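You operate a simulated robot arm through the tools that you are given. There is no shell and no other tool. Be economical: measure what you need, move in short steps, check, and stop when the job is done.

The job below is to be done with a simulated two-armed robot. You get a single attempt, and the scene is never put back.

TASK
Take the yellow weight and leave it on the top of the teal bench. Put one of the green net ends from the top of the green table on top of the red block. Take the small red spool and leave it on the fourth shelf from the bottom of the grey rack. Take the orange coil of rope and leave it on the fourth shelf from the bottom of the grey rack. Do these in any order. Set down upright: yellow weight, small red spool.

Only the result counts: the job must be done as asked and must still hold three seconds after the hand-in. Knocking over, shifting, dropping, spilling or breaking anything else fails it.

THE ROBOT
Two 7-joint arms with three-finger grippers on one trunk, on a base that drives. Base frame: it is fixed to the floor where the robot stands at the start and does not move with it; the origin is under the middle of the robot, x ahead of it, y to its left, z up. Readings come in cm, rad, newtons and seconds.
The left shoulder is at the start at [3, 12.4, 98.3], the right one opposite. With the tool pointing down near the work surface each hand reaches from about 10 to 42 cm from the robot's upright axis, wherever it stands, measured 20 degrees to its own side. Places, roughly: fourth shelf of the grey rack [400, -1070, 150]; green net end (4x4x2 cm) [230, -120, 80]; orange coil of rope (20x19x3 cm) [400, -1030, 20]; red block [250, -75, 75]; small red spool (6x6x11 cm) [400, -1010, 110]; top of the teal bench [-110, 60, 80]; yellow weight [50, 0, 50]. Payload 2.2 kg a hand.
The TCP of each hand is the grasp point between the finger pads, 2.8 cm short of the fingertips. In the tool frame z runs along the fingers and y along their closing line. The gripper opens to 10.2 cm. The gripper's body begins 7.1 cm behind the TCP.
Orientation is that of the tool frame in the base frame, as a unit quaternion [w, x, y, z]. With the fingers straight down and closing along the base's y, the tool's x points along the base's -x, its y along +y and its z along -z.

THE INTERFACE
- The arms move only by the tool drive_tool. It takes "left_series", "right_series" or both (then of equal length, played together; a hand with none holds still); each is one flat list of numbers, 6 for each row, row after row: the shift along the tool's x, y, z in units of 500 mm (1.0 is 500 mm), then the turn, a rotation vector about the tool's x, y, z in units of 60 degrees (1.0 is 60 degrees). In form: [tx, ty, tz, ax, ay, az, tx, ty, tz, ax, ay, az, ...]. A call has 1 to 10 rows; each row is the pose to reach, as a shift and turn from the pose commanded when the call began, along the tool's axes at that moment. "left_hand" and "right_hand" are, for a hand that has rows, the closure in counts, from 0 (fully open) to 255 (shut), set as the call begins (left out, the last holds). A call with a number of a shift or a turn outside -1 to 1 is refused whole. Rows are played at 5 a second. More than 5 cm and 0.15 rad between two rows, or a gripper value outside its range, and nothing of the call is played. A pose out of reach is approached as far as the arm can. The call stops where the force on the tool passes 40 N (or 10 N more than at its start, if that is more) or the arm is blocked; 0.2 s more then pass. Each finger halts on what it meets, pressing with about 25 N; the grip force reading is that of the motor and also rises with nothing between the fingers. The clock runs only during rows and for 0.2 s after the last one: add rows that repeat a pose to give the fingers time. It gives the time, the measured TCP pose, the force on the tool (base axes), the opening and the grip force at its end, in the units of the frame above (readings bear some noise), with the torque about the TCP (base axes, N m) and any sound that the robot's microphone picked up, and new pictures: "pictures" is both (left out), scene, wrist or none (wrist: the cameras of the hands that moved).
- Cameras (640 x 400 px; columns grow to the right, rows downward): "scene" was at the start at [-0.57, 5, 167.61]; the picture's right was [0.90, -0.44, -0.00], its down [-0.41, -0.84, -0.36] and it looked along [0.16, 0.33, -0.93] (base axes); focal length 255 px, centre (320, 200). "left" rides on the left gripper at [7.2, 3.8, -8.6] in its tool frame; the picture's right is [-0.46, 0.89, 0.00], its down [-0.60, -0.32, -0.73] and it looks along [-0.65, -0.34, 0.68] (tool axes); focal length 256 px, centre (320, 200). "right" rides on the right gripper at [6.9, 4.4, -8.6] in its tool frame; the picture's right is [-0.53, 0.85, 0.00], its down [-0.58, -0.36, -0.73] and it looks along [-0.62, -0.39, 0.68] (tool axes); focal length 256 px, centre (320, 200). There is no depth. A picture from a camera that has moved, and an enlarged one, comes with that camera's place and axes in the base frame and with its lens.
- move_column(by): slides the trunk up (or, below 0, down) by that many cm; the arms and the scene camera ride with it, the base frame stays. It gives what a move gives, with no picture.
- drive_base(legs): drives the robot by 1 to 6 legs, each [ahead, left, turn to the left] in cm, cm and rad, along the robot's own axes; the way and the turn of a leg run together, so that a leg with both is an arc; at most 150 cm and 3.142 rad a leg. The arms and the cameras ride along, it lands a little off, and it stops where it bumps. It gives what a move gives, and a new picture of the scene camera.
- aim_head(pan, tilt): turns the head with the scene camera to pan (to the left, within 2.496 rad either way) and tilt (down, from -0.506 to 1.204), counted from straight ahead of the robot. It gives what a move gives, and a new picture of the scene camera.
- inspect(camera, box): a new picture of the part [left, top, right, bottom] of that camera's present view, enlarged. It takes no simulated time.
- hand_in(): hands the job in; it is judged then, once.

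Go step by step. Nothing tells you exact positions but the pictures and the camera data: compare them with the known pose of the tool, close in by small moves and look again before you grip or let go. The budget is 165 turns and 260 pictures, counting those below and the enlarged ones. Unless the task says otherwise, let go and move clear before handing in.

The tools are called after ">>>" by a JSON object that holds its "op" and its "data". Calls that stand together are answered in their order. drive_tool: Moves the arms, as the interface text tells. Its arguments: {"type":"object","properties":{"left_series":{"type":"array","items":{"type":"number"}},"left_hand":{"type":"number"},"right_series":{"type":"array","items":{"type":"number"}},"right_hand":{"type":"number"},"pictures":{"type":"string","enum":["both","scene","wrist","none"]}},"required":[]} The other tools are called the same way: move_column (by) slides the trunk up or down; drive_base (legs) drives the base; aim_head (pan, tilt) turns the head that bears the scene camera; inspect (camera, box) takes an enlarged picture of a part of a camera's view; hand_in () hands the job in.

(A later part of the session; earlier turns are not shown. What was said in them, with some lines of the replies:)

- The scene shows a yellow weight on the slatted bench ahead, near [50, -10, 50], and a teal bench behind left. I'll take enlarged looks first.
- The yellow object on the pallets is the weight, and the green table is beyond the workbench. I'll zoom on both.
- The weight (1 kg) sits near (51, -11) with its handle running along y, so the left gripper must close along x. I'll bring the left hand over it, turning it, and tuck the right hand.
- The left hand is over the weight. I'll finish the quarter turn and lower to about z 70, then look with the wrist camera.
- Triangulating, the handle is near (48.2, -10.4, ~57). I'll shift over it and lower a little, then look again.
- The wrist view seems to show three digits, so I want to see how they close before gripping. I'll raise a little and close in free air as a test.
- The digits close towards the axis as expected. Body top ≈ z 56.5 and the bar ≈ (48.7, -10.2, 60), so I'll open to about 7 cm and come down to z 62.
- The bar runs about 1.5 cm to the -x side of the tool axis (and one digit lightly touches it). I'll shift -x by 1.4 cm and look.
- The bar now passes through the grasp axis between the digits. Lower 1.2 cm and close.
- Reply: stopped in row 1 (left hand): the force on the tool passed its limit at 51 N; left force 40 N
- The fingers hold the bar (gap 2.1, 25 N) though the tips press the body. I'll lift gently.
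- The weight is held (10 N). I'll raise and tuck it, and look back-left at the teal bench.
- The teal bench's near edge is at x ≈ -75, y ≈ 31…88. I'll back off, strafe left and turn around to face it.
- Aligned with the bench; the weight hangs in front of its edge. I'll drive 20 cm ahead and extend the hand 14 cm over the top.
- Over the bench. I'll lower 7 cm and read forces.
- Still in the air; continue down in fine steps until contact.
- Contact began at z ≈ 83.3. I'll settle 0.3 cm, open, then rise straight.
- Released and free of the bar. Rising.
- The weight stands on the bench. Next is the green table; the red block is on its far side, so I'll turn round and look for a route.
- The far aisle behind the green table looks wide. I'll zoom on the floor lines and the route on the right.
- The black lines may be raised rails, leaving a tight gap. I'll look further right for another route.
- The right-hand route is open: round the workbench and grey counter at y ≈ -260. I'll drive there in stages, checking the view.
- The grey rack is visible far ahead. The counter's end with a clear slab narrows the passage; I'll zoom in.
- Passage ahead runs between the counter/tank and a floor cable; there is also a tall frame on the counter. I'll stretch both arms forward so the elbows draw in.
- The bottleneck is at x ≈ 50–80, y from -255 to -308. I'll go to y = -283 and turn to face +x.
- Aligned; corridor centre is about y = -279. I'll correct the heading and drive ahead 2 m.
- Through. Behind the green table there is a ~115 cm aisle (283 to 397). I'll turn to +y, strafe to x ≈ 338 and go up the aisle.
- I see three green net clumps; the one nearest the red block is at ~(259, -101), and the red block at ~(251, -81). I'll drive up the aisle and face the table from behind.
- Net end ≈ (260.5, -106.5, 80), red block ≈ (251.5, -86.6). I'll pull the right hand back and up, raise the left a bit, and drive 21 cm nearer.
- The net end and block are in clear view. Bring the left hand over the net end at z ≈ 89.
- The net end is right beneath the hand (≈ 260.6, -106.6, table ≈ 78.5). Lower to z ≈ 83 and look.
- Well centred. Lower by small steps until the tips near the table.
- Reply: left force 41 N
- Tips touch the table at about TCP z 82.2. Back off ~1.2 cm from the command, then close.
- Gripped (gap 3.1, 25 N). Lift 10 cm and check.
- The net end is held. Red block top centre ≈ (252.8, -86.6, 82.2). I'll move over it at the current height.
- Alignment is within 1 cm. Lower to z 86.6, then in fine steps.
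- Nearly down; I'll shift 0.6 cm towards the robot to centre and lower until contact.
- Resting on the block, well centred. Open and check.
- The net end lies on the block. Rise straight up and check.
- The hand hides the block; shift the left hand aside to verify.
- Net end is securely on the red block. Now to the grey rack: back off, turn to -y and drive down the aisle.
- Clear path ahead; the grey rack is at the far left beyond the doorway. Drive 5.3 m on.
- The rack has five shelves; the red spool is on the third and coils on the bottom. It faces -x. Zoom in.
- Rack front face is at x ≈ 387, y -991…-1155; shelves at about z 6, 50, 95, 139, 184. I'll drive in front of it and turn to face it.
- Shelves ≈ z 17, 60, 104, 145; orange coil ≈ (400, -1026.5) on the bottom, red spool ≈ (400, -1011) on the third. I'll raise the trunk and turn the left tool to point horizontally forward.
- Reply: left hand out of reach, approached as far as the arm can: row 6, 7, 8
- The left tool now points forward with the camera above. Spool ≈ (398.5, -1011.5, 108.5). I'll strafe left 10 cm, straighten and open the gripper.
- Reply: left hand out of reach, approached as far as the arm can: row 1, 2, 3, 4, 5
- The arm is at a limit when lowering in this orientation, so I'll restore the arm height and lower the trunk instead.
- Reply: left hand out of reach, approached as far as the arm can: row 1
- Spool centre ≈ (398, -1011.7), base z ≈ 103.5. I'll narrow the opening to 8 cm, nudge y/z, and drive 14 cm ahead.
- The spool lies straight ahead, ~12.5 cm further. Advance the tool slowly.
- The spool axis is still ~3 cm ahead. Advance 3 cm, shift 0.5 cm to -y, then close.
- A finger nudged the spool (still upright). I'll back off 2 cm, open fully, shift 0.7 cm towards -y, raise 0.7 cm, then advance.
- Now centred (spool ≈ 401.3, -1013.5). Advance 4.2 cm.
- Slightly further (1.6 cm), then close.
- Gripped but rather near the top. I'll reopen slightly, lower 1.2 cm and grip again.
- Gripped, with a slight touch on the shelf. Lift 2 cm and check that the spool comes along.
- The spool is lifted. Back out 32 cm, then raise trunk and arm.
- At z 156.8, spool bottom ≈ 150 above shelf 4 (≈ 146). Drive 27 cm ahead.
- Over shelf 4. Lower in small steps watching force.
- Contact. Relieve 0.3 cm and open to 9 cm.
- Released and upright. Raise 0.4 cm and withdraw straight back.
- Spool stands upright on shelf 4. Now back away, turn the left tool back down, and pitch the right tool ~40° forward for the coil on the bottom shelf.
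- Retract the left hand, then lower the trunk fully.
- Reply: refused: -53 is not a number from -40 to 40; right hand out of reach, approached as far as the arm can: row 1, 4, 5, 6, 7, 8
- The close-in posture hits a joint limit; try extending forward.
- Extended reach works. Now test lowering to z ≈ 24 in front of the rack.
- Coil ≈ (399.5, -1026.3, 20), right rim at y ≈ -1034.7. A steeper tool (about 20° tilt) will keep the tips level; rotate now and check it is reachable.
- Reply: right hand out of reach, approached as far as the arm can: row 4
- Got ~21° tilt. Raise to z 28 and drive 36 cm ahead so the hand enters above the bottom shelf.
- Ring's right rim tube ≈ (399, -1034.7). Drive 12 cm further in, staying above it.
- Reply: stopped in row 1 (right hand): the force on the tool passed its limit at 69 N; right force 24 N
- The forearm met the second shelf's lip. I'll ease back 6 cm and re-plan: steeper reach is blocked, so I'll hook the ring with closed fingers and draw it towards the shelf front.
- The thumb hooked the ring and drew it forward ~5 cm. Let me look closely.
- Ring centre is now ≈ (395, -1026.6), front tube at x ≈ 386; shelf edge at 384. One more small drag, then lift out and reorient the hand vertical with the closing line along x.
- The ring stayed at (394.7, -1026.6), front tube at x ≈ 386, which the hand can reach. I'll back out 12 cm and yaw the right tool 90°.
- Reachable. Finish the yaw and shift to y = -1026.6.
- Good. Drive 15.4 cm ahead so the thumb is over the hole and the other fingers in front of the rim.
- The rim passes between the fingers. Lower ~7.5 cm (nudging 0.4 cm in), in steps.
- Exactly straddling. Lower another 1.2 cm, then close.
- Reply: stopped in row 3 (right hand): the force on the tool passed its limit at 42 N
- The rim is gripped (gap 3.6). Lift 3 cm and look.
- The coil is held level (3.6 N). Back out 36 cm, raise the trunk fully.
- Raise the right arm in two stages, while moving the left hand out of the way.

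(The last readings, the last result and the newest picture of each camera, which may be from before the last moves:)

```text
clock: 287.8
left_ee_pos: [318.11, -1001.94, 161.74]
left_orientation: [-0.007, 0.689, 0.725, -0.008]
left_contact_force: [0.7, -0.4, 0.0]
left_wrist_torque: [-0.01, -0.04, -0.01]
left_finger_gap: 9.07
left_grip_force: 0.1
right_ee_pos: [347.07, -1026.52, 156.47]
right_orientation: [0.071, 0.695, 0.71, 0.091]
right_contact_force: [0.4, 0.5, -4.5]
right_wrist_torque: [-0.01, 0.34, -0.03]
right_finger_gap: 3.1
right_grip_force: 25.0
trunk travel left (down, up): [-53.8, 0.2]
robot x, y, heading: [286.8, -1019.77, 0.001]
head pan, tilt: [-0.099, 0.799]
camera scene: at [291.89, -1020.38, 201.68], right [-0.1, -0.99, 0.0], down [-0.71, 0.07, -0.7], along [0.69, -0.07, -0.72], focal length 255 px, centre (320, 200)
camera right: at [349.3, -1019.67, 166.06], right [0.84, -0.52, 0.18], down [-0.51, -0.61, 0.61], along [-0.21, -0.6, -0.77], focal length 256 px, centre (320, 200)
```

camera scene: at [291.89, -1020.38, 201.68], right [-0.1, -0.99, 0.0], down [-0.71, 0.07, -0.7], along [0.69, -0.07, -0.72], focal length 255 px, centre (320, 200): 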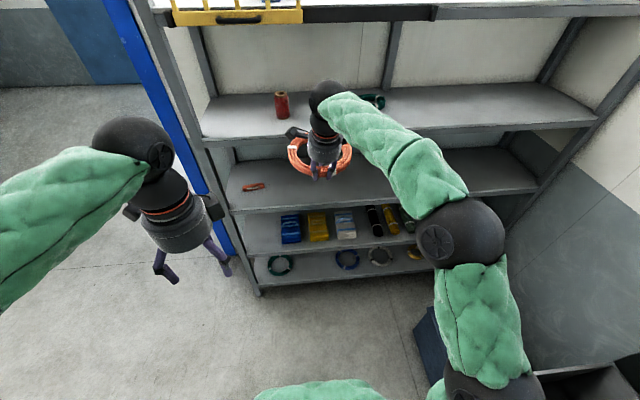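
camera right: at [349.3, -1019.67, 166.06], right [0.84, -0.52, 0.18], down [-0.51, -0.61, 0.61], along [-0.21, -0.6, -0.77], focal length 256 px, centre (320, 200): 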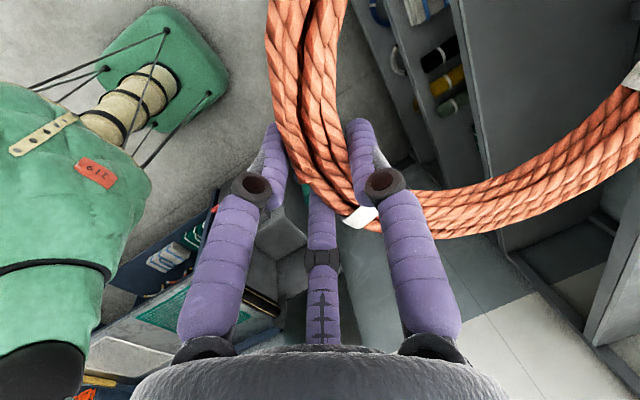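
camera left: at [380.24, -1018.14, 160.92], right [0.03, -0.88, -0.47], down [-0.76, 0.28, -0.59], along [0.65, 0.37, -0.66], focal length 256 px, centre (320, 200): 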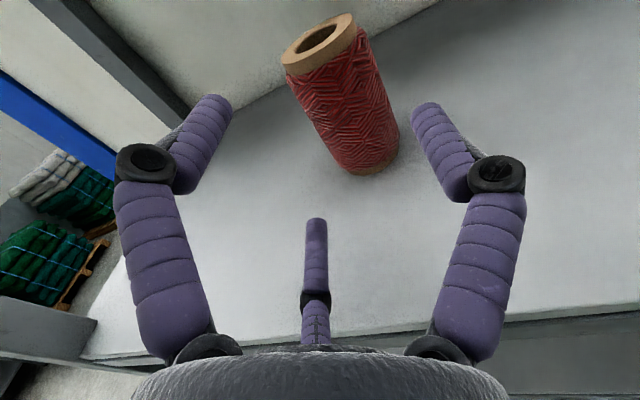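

Coil still level. Lower to z 153.5, strafe 6.3 cm right, and drive ahead to bring it over shelf 4, between spool and the green coil.

>>> {"op": "drive_tool", "data": {"right_series": [-0.0008, -0.0064, 0.027, 0, 0, 0, -0.0015, -0.0128, 0.0544, 0, 0, 0], "pictures": "none"}}

>>> {"op": "drive_base", "data": {"legs": [[0, -6.3, 0], [16, 0, 0]]}}

>>> {"op": "inspect", "data": {"camera": "scene", "box": [200, 40, 440, 190]}}

```text
clock: 288.4
left_ee_pos: [318.08, -1001.86, 161.7]
left_orientation: [-0.007, 0.689, 0.725, -0.008]
left_contact_force: [-0.6, 0.3, -0.2]
left_wrist_torque: [0.02, -0.04, -0.02]
left_finger_gap: 9.08
left_grip_force: 0.0
right_ee_pos: [347.15, -1026.34, 153.8]
right_orientation: [0.07, 0.696, 0.709, 0.092]
right_contact_force: [-0.6, -0.4, -3.4]
right_wrist_torque: [-0.01, 0.36, 0.01]
right_finger_gap: 3.1
right_grip_force: 24.9
trunk travel left (down, up): [-53.8, 0.2]
robot x, y, heading: [286.88, -1019.56, 0.001]
head pan, tilt: [-0.099, 0.799]
```

```text
clock: 290.4
left_ee_pos: [333.91, -1008.07, 161.77]
left_orientation: [-0.005, 0.691, 0.723, -0.009]
left_contact_force: [0.0, -0.8, -0.1]
left_wrist_torque: [-0.01, -0.04, -0.01]
left_finger_gap: 9.08
left_grip_force: 0.1
right_ee_pos: [362.7, -1032.85, 153.98]
right_orientation: [0.072, 0.697, 0.708, 0.093]
right_contact_force: [0.2, -0.3, -4.0]
right_wrist_torque: [0.02, 0.32, 0.0]
right_finger_gap: 3.09
right_grip_force: 25.0
trunk travel left (down, up): [-53.8, 0.2]
robot x, y, heading: [303.01, -1025.8, -0.009]
head pan, tilt: [-0.099, 0.799]
camera scene: at [307.54, -1026.49, 201.69], right [-0.1, -0.99, 0.0], down [-0.71, 0.07, -0.7], along [0.69, -0.07, -0.72], focal length 255 px, centre (320, 200)
```

scene: 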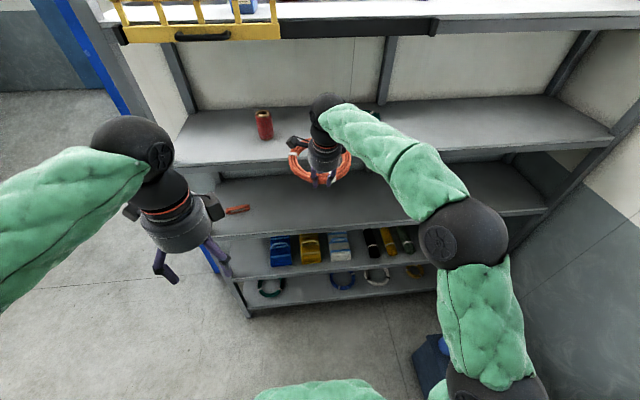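

```text
2.67 times, centred on (320, 115) of scene
camera zoom: at [307.54, -1026.49, 201.69], right [-0.1, -0.99, 0.0], down [-0.71, 0.07, -0.7], along [0.69, -0.07, -0.72], focal length 681 px, centre (320, 427)
```

zoom: 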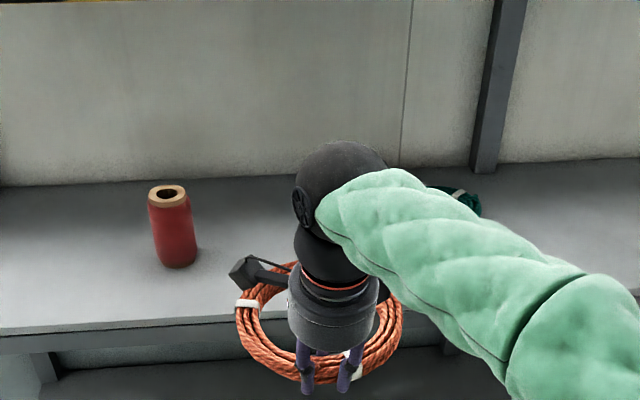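

Clear line in. Drive ahead 22 cm.

>>> {"op": "drive_base", "data": {"legs": [[12, 0, 0.009], [10, 0, 0]]}}

>>> {"op": "inspect", "data": {"camera": "scene", "box": [200, 60, 440, 210]}}

```text
clock: 292.4
left_ee_pos: [356.1, -1008.0, 161.64]
left_orientation: [-0.007, 0.688, 0.726, -0.008]
left_contact_force: [0.3, 1.0, -0.7]
left_wrist_torque: [-0.03, 0.01, -0.02]
left_finger_gap: 9.1
left_grip_force: 0.1
right_ee_pos: [385.13, -1032.53, 153.88]
right_orientation: [0.07, 0.694, 0.711, 0.092]
right_contact_force: [0.0, -0.1, -4.8]
right_wrist_torque: [0.02, 0.4, 0.01]
right_finger_gap: 3.08
right_grip_force: 24.5
trunk travel left (down, up): [-53.8, 0.2]
robot x, y, heading: [324.96, -1025.86, 0.003]
head pan, tilt: [-0.099, 0.799]
camera scene: at [330.06, -1026.65, 201.67], right [-0.1, -1.0, 0.0], down [-0.71, 0.07, -0.7], along [0.69, -0.07, -0.72], focal length 255 px, centre (320, 200)
```

scene: 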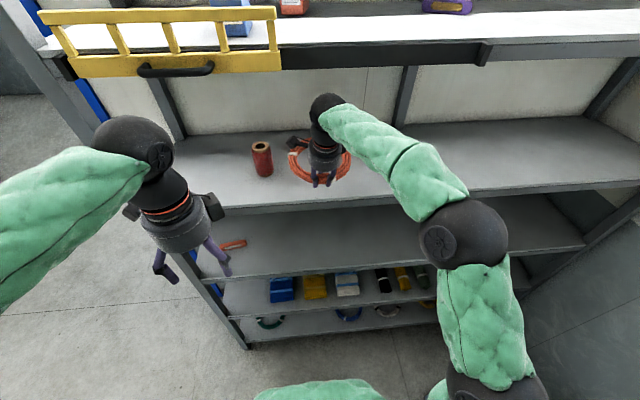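

```text
2.67 times, centred on (320, 135) of scene
camera zoom: at [330.06, -1026.65, 201.67], right [-0.1, -1.0, 0.0], down [-0.71, 0.07, -0.7], along [0.69, -0.07, -0.72], focal length 681 px, centre (320, 373)
```

zoom: 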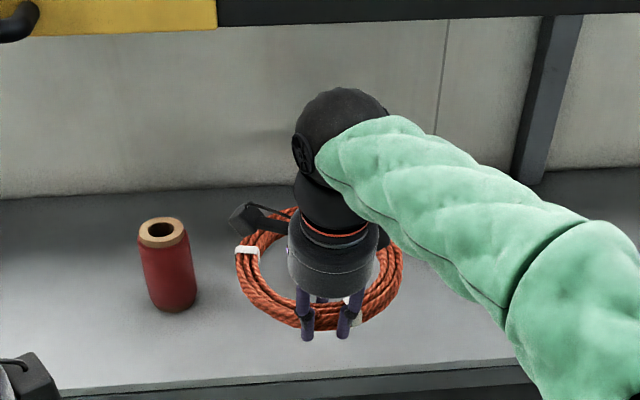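

Positioned. Lower in steps.

>>> {"op": "drive_tool", "data": {"right_series": [-0.001, -0.008, 0.034, 0, 0, 0, -0.002, -0.016, 0.068, 0, 0, 0], "pictures": "none"}}

>>> {"op": "drive_tool", "data": {"right_series": [0, -0.003, 0.012, 0, 0, 0, -0.001, -0.005, 0.02, 0, 0, 0], "pictures": "wrist"}}

>>> {"op": "inspect", "data": {"camera": "scene", "box": [200, 60, 440, 210]}}

```text
clock: 293.0
left_ee_pos: [356.14, -1008.02, 161.69]
left_orientation: [-0.007, 0.688, 0.726, -0.008]
left_contact_force: [0.5, 0.1, 0.2]
left_wrist_torque: [0.0, 0.03, -0.04]
left_finger_gap: 9.08
left_grip_force: 0.2
right_ee_pos: [385.16, -1032.57, 150.33]
right_orientation: [0.07, 0.693, 0.711, 0.092]
right_contact_force: [0.5, 0.4, -4.7]
right_wrist_torque: [0.03, 0.36, 0.0]
right_finger_gap: 3.07
right_grip_force: 25.4
trunk travel left (down, up): [-53.8, 0.2]
robot x, y, heading: [325.04, -1025.82, 0.005]
head pan, tilt: [-0.099, 0.799]
```

```text
clock: 293.6
left_ee_pos: [356.04, -1007.87, 161.7]
left_orientation: [-0.006, 0.688, 0.726, -0.008]
left_contact_force: [0.4, 0.3, -0.3]
left_wrist_torque: [0.02, 0.03, -0.01]
left_finger_gap: 9.08
left_grip_force: 0.0
right_ee_pos: [385.12, -1032.56, 149.05]
right_orientation: [0.071, 0.694, 0.71, 0.093]
right_contact_force: [-0.9, 0.7, -3.4]
right_wrist_torque: [0.02, 0.4, 0.0]
right_finger_gap: 3.06
right_grip_force: 24.6
trunk travel left (down, up): [-53.8, 0.2]
robot x, y, heading: [324.75, -1025.58, 0.006]
head pan, tilt: [-0.099, 0.799]
camera right: at [387.35, -1025.7, 158.75], right [0.84, -0.52, 0.18], down [-0.51, -0.61, 0.61], along [-0.21, -0.6, -0.77], focal length 256 px, centre (320, 200)
```

right: 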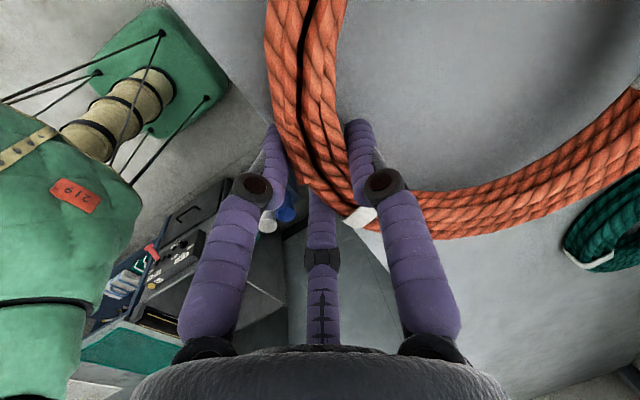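

```text
2.67 times, centred on (320, 135) of scene
camera zoom: at [330.05, -1026.66, 201.67], right [-0.1, -1.0, 0.0], down [-0.71, 0.07, -0.7], along [0.69, -0.07, -0.72], focal length 681 px, centre (320, 373)
```

zoom: 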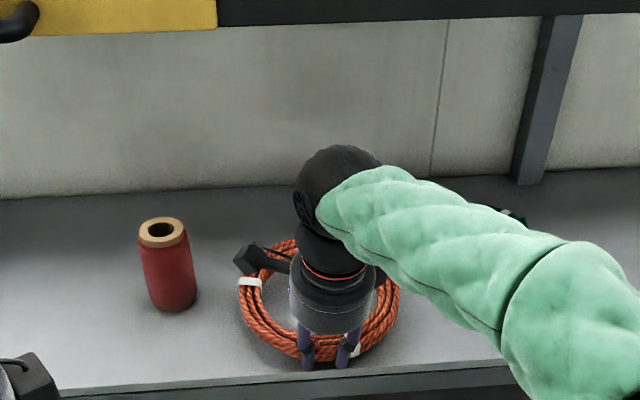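

Still ~0.5–1 cm above. Move 1.5 cm further in and lower gently.

>>> {"op": "drive_tool", "data": {"right_series": [0, 0.015, 0.004, 0, 0, 0, 0, 0.029, 0.007, 0, 0, 0, 0, 0.027, 0.015, 0, 0, 0], "pictures": "none"}}

>>> {"op": "drive_tool", "data": {"right_series": [0, -0.001, 0.005, 0, 0, 0, 0, -0.002, 0.01, 0, 0, 0], "pictures": "none"}}

```text
clock: 294.4
left_ee_pos: [356.04, -1008.08, 161.76]
left_orientation: [-0.008, 0.687, 0.727, -0.008]
left_contact_force: [-1.3, 0.7, 0.6]
left_wrist_torque: [-0.02, 0.0, 0.0]
left_finger_gap: 9.1
left_grip_force: 0.0
right_ee_pos: [386.64, -1032.48, 149.13]
right_orientation: [0.071, 0.694, 0.711, 0.093]
right_contact_force: [2.2, 1.4, 3.5]
right_wrist_torque: [-0.11, 0.35, 0.1]
right_finger_gap: 3.06
right_grip_force: 24.9
trunk travel left (down, up): [-53.8, 0.2]
robot x, y, heading: [324.84, -1026.11, 0.006]
head pan, tilt: [-0.099, 0.799]
```

```text
clock: 295.0
left_ee_pos: [355.78, -1008.0, 161.8]
left_orientation: [-0.005, 0.688, 0.725, -0.008]
left_contact_force: [0.0, 0.2, 0.1]
left_wrist_torque: [-0.03, 0.0, 0.04]
left_finger_gap: 9.06
left_grip_force: 0.2
right_ee_pos: [386.46, -1032.46, 149.07]
right_orientation: [0.074, 0.694, 0.709, 0.097]
right_contact_force: [3.1, -0.2, 32.2]
right_wrist_torque: [-0.71, 0.63, 0.27]
right_finger_gap: 3.03
right_grip_force: 25.0
trunk travel left (down, up): [-53.8, 0.2]
robot x, y, heading: [324.7, -1026.07, 0.003]
head pan, tilt: [-0.099, 0.799]
```

Firm contact. Relieve slightly and open.

>>> {"op": "drive_tool", "data": {"right_series": [0, 0.002, -0.008, 0, 0, 0, 0, 0.002, -0.008, 0, 0, 0], "pictures": "none"}}

>>> {"op": "drive_tool", "data": {"right_series": [0, 0, 0, 0, 0, 0, 0, 0, 0, 0, 0, 0, 0, 0, 0, 0, 0, 0], "right_hand": 100, "pictures": "wrist"}}

>>> {"op": "inspect", "data": {"camera": "scene", "box": [200, 60, 440, 210]}}

```text
clock: 295.6
left_ee_pos: [355.9, -1007.99, 161.75]
left_orientation: [-0.006, 0.688, 0.725, -0.008]
left_contact_force: [0.3, 1.3, 0.1]
left_wrist_torque: [-0.02, 0.0, 0.02]
left_finger_gap: 9.09
left_grip_force: 0.1
right_ee_pos: [386.44, -1032.42, 149.15]
right_orientation: [0.073, 0.694, 0.71, 0.095]
right_contact_force: [9.0, -0.1, 29.8]
right_wrist_torque: [-0.7, 0.43, 0.11]
right_finger_gap: 3.02
right_grip_force: 24.7
trunk travel left (down, up): [-53.8, 0.2]
robot x, y, heading: [324.76, -1026.11, 0.003]
head pan, tilt: [-0.099, 0.799]
```

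```text
clock: 296.4
left_ee_pos: [355.95, -1007.86, 161.75]
left_orientation: [-0.007, 0.687, 0.726, -0.009]
left_contact_force: [0.1, -0.5, -0.3]
left_wrist_torque: [-0.01, 0.02, 0.01]
left_finger_gap: 9.09
left_grip_force: 0.0
right_ee_pos: [386.36, -1032.29, 148.74]
right_orientation: [0.07, 0.694, 0.711, 0.089]
right_contact_force: [0.5, 0.5, 2.3]
right_wrist_torque: [-0.02, 0.06, -0.04]
right_finger_gap: 6.49
right_grip_force: 0.0
trunk travel left (down, up): [-53.8, 0.2]
robot x, y, heading: [325.12, -1026.08, 0.0]
head pan, tilt: [-0.099, 0.799]
camera right: at [388.59, -1025.61, 158.16], right [0.84, -0.52, 0.17], down [-0.5, -0.61, 0.62], along [-0.21, -0.6, -0.77], focal length 256 px, centre (320, 200)
```

right: 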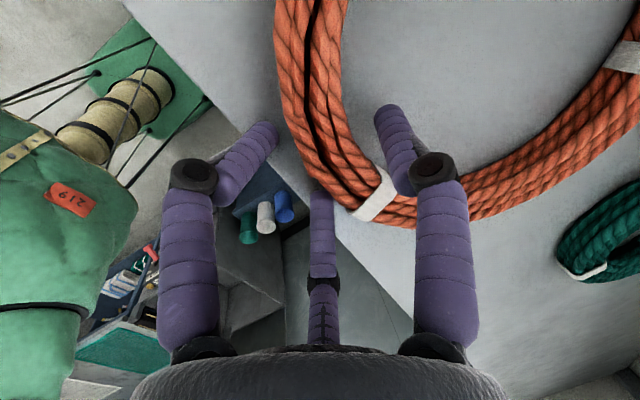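

```text
2.67 times, centred on (320, 135) of scene
camera zoom: at [329.84, -1026.64, 201.67], right [-0.1, -1.0, 0.0], down [-0.71, 0.07, -0.7], along [0.69, -0.07, -0.72], focal length 681 px, centre (320, 373)
```

zoom: 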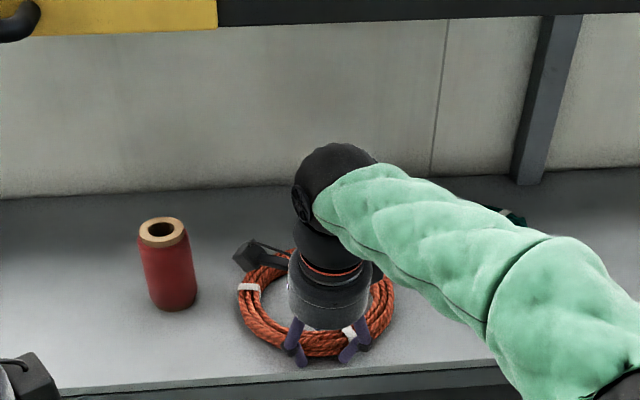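

Released; the coil lies flat. Raise 4 cm and back the base away.

>>> {"op": "drive_tool", "data": {"right_series": [0, 0.005, -0.02, 0, 0, 0, 0.001, 0.01, -0.045, 0, 0, 0, 0.002, 0.0195, -0.082, 0, 0, 0], "pictures": "wrist"}}

>>> {"op": "drive_base", "data": {"legs": [[-30, 0, 0]]}}

>>> {"op": "inspect", "data": {"camera": "scene", "box": [200, 60, 440, 210]}}

```text
clock: 297.2
left_ee_pos: [356.0, -1007.95, 161.74]
left_orientation: [-0.006, 0.688, 0.726, -0.008]
left_contact_force: [0.5, -0.3, 0.2]
left_wrist_torque: [0.01, -0.03, -0.02]
left_finger_gap: 9.1
left_grip_force: 0.1
right_ee_pos: [386.53, -1032.52, 153.06]
right_orientation: [0.07, 0.694, 0.711, 0.092]
right_contact_force: [0.5, -0.5, -0.3]
right_wrist_torque: [0.02, 0.0, 0.03]
right_finger_gap: 6.2
right_grip_force: 0.0
trunk travel left (down, up): [-53.8, 0.2]
robot x, y, heading: [324.75, -1025.94, 0.009]
head pan, tilt: [-0.099, 0.799]
camera right: at [388.73, -1025.67, 162.68], right [0.84, -0.52, 0.18], down [-0.51, -0.61, 0.61], along [-0.21, -0.6, -0.77], focal length 256 px, centre (320, 200)
```

right: 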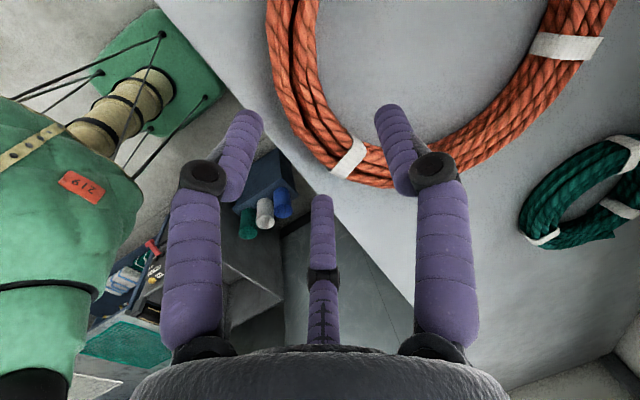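

```text
clock: 299.2
left_ee_pos: [326.53, -1008.21, 161.7]
left_orientation: [-0.007, 0.689, 0.725, -0.008]
left_contact_force: [0.6, 0.7, 0.4]
left_wrist_torque: [0.01, 0.04, 0.01]
left_finger_gap: 9.07
left_grip_force: 0.1
right_ee_pos: [357.02, -1032.72, 153.1]
right_orientation: [0.07, 0.695, 0.71, 0.092]
right_contact_force: [-0.3, -0.3, -0.7]
right_wrist_torque: [-0.02, 0.02, 0.01]
right_finger_gap: 6.22
right_grip_force: 0.0
trunk travel left (down, up): [-53.8, 0.2]
robot x, y, heading: [295.37, -1025.92, 0.004]
head pan, tilt: [-0.099, 0.799]
camera scene: at [300.46, -1026.74, 201.67], right [-0.1, -1.0, 0.0], down [-0.71, 0.07, -0.7], along [0.69, -0.07, -0.72], focal length 255 px, centre (320, 200)
```

scene: 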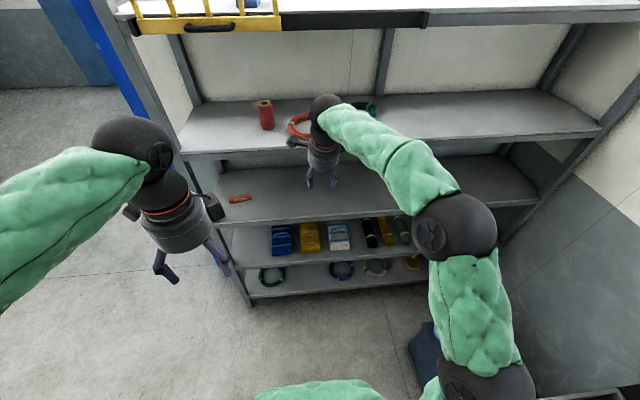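

```text
2.67 times, centred on (320, 135) of scene
camera zoom: at [300.46, -1026.74, 201.67], right [-0.1, -1.0, 0.0], down [-0.71, 0.07, -0.7], along [0.69, -0.07, -0.72], focal length 681 px, centre (320, 373)
```

zoom: 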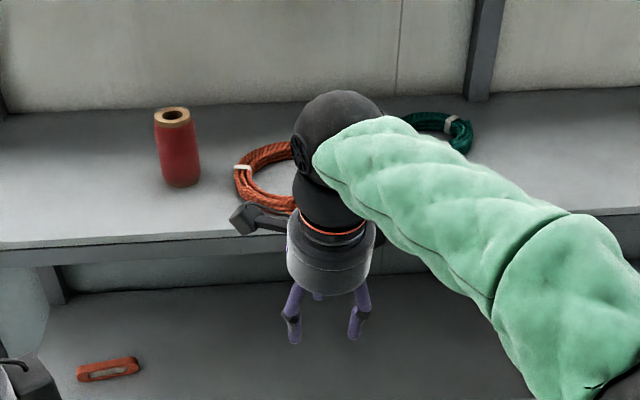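

The spool stands upright and the orange coil lies flat on the fourth shelf; the weight and net end were placed earlier and the hands are clear. Handing in.

>>> {"op": "hand_in", "data": {}}

```text
The job is handed in.
```

The job is handed in and all four items are where you asked. The yellow weight is upright on the teal bench, a green net end is on the red block, and the red spool (upright) and orange coil are on the fourth shelf of the grey rack.

The right forearm pressed against the rack's second shelf at one point while I was reaching for the coil. I saw nothing shift on the shelves, but I did not check the rack itself closely.
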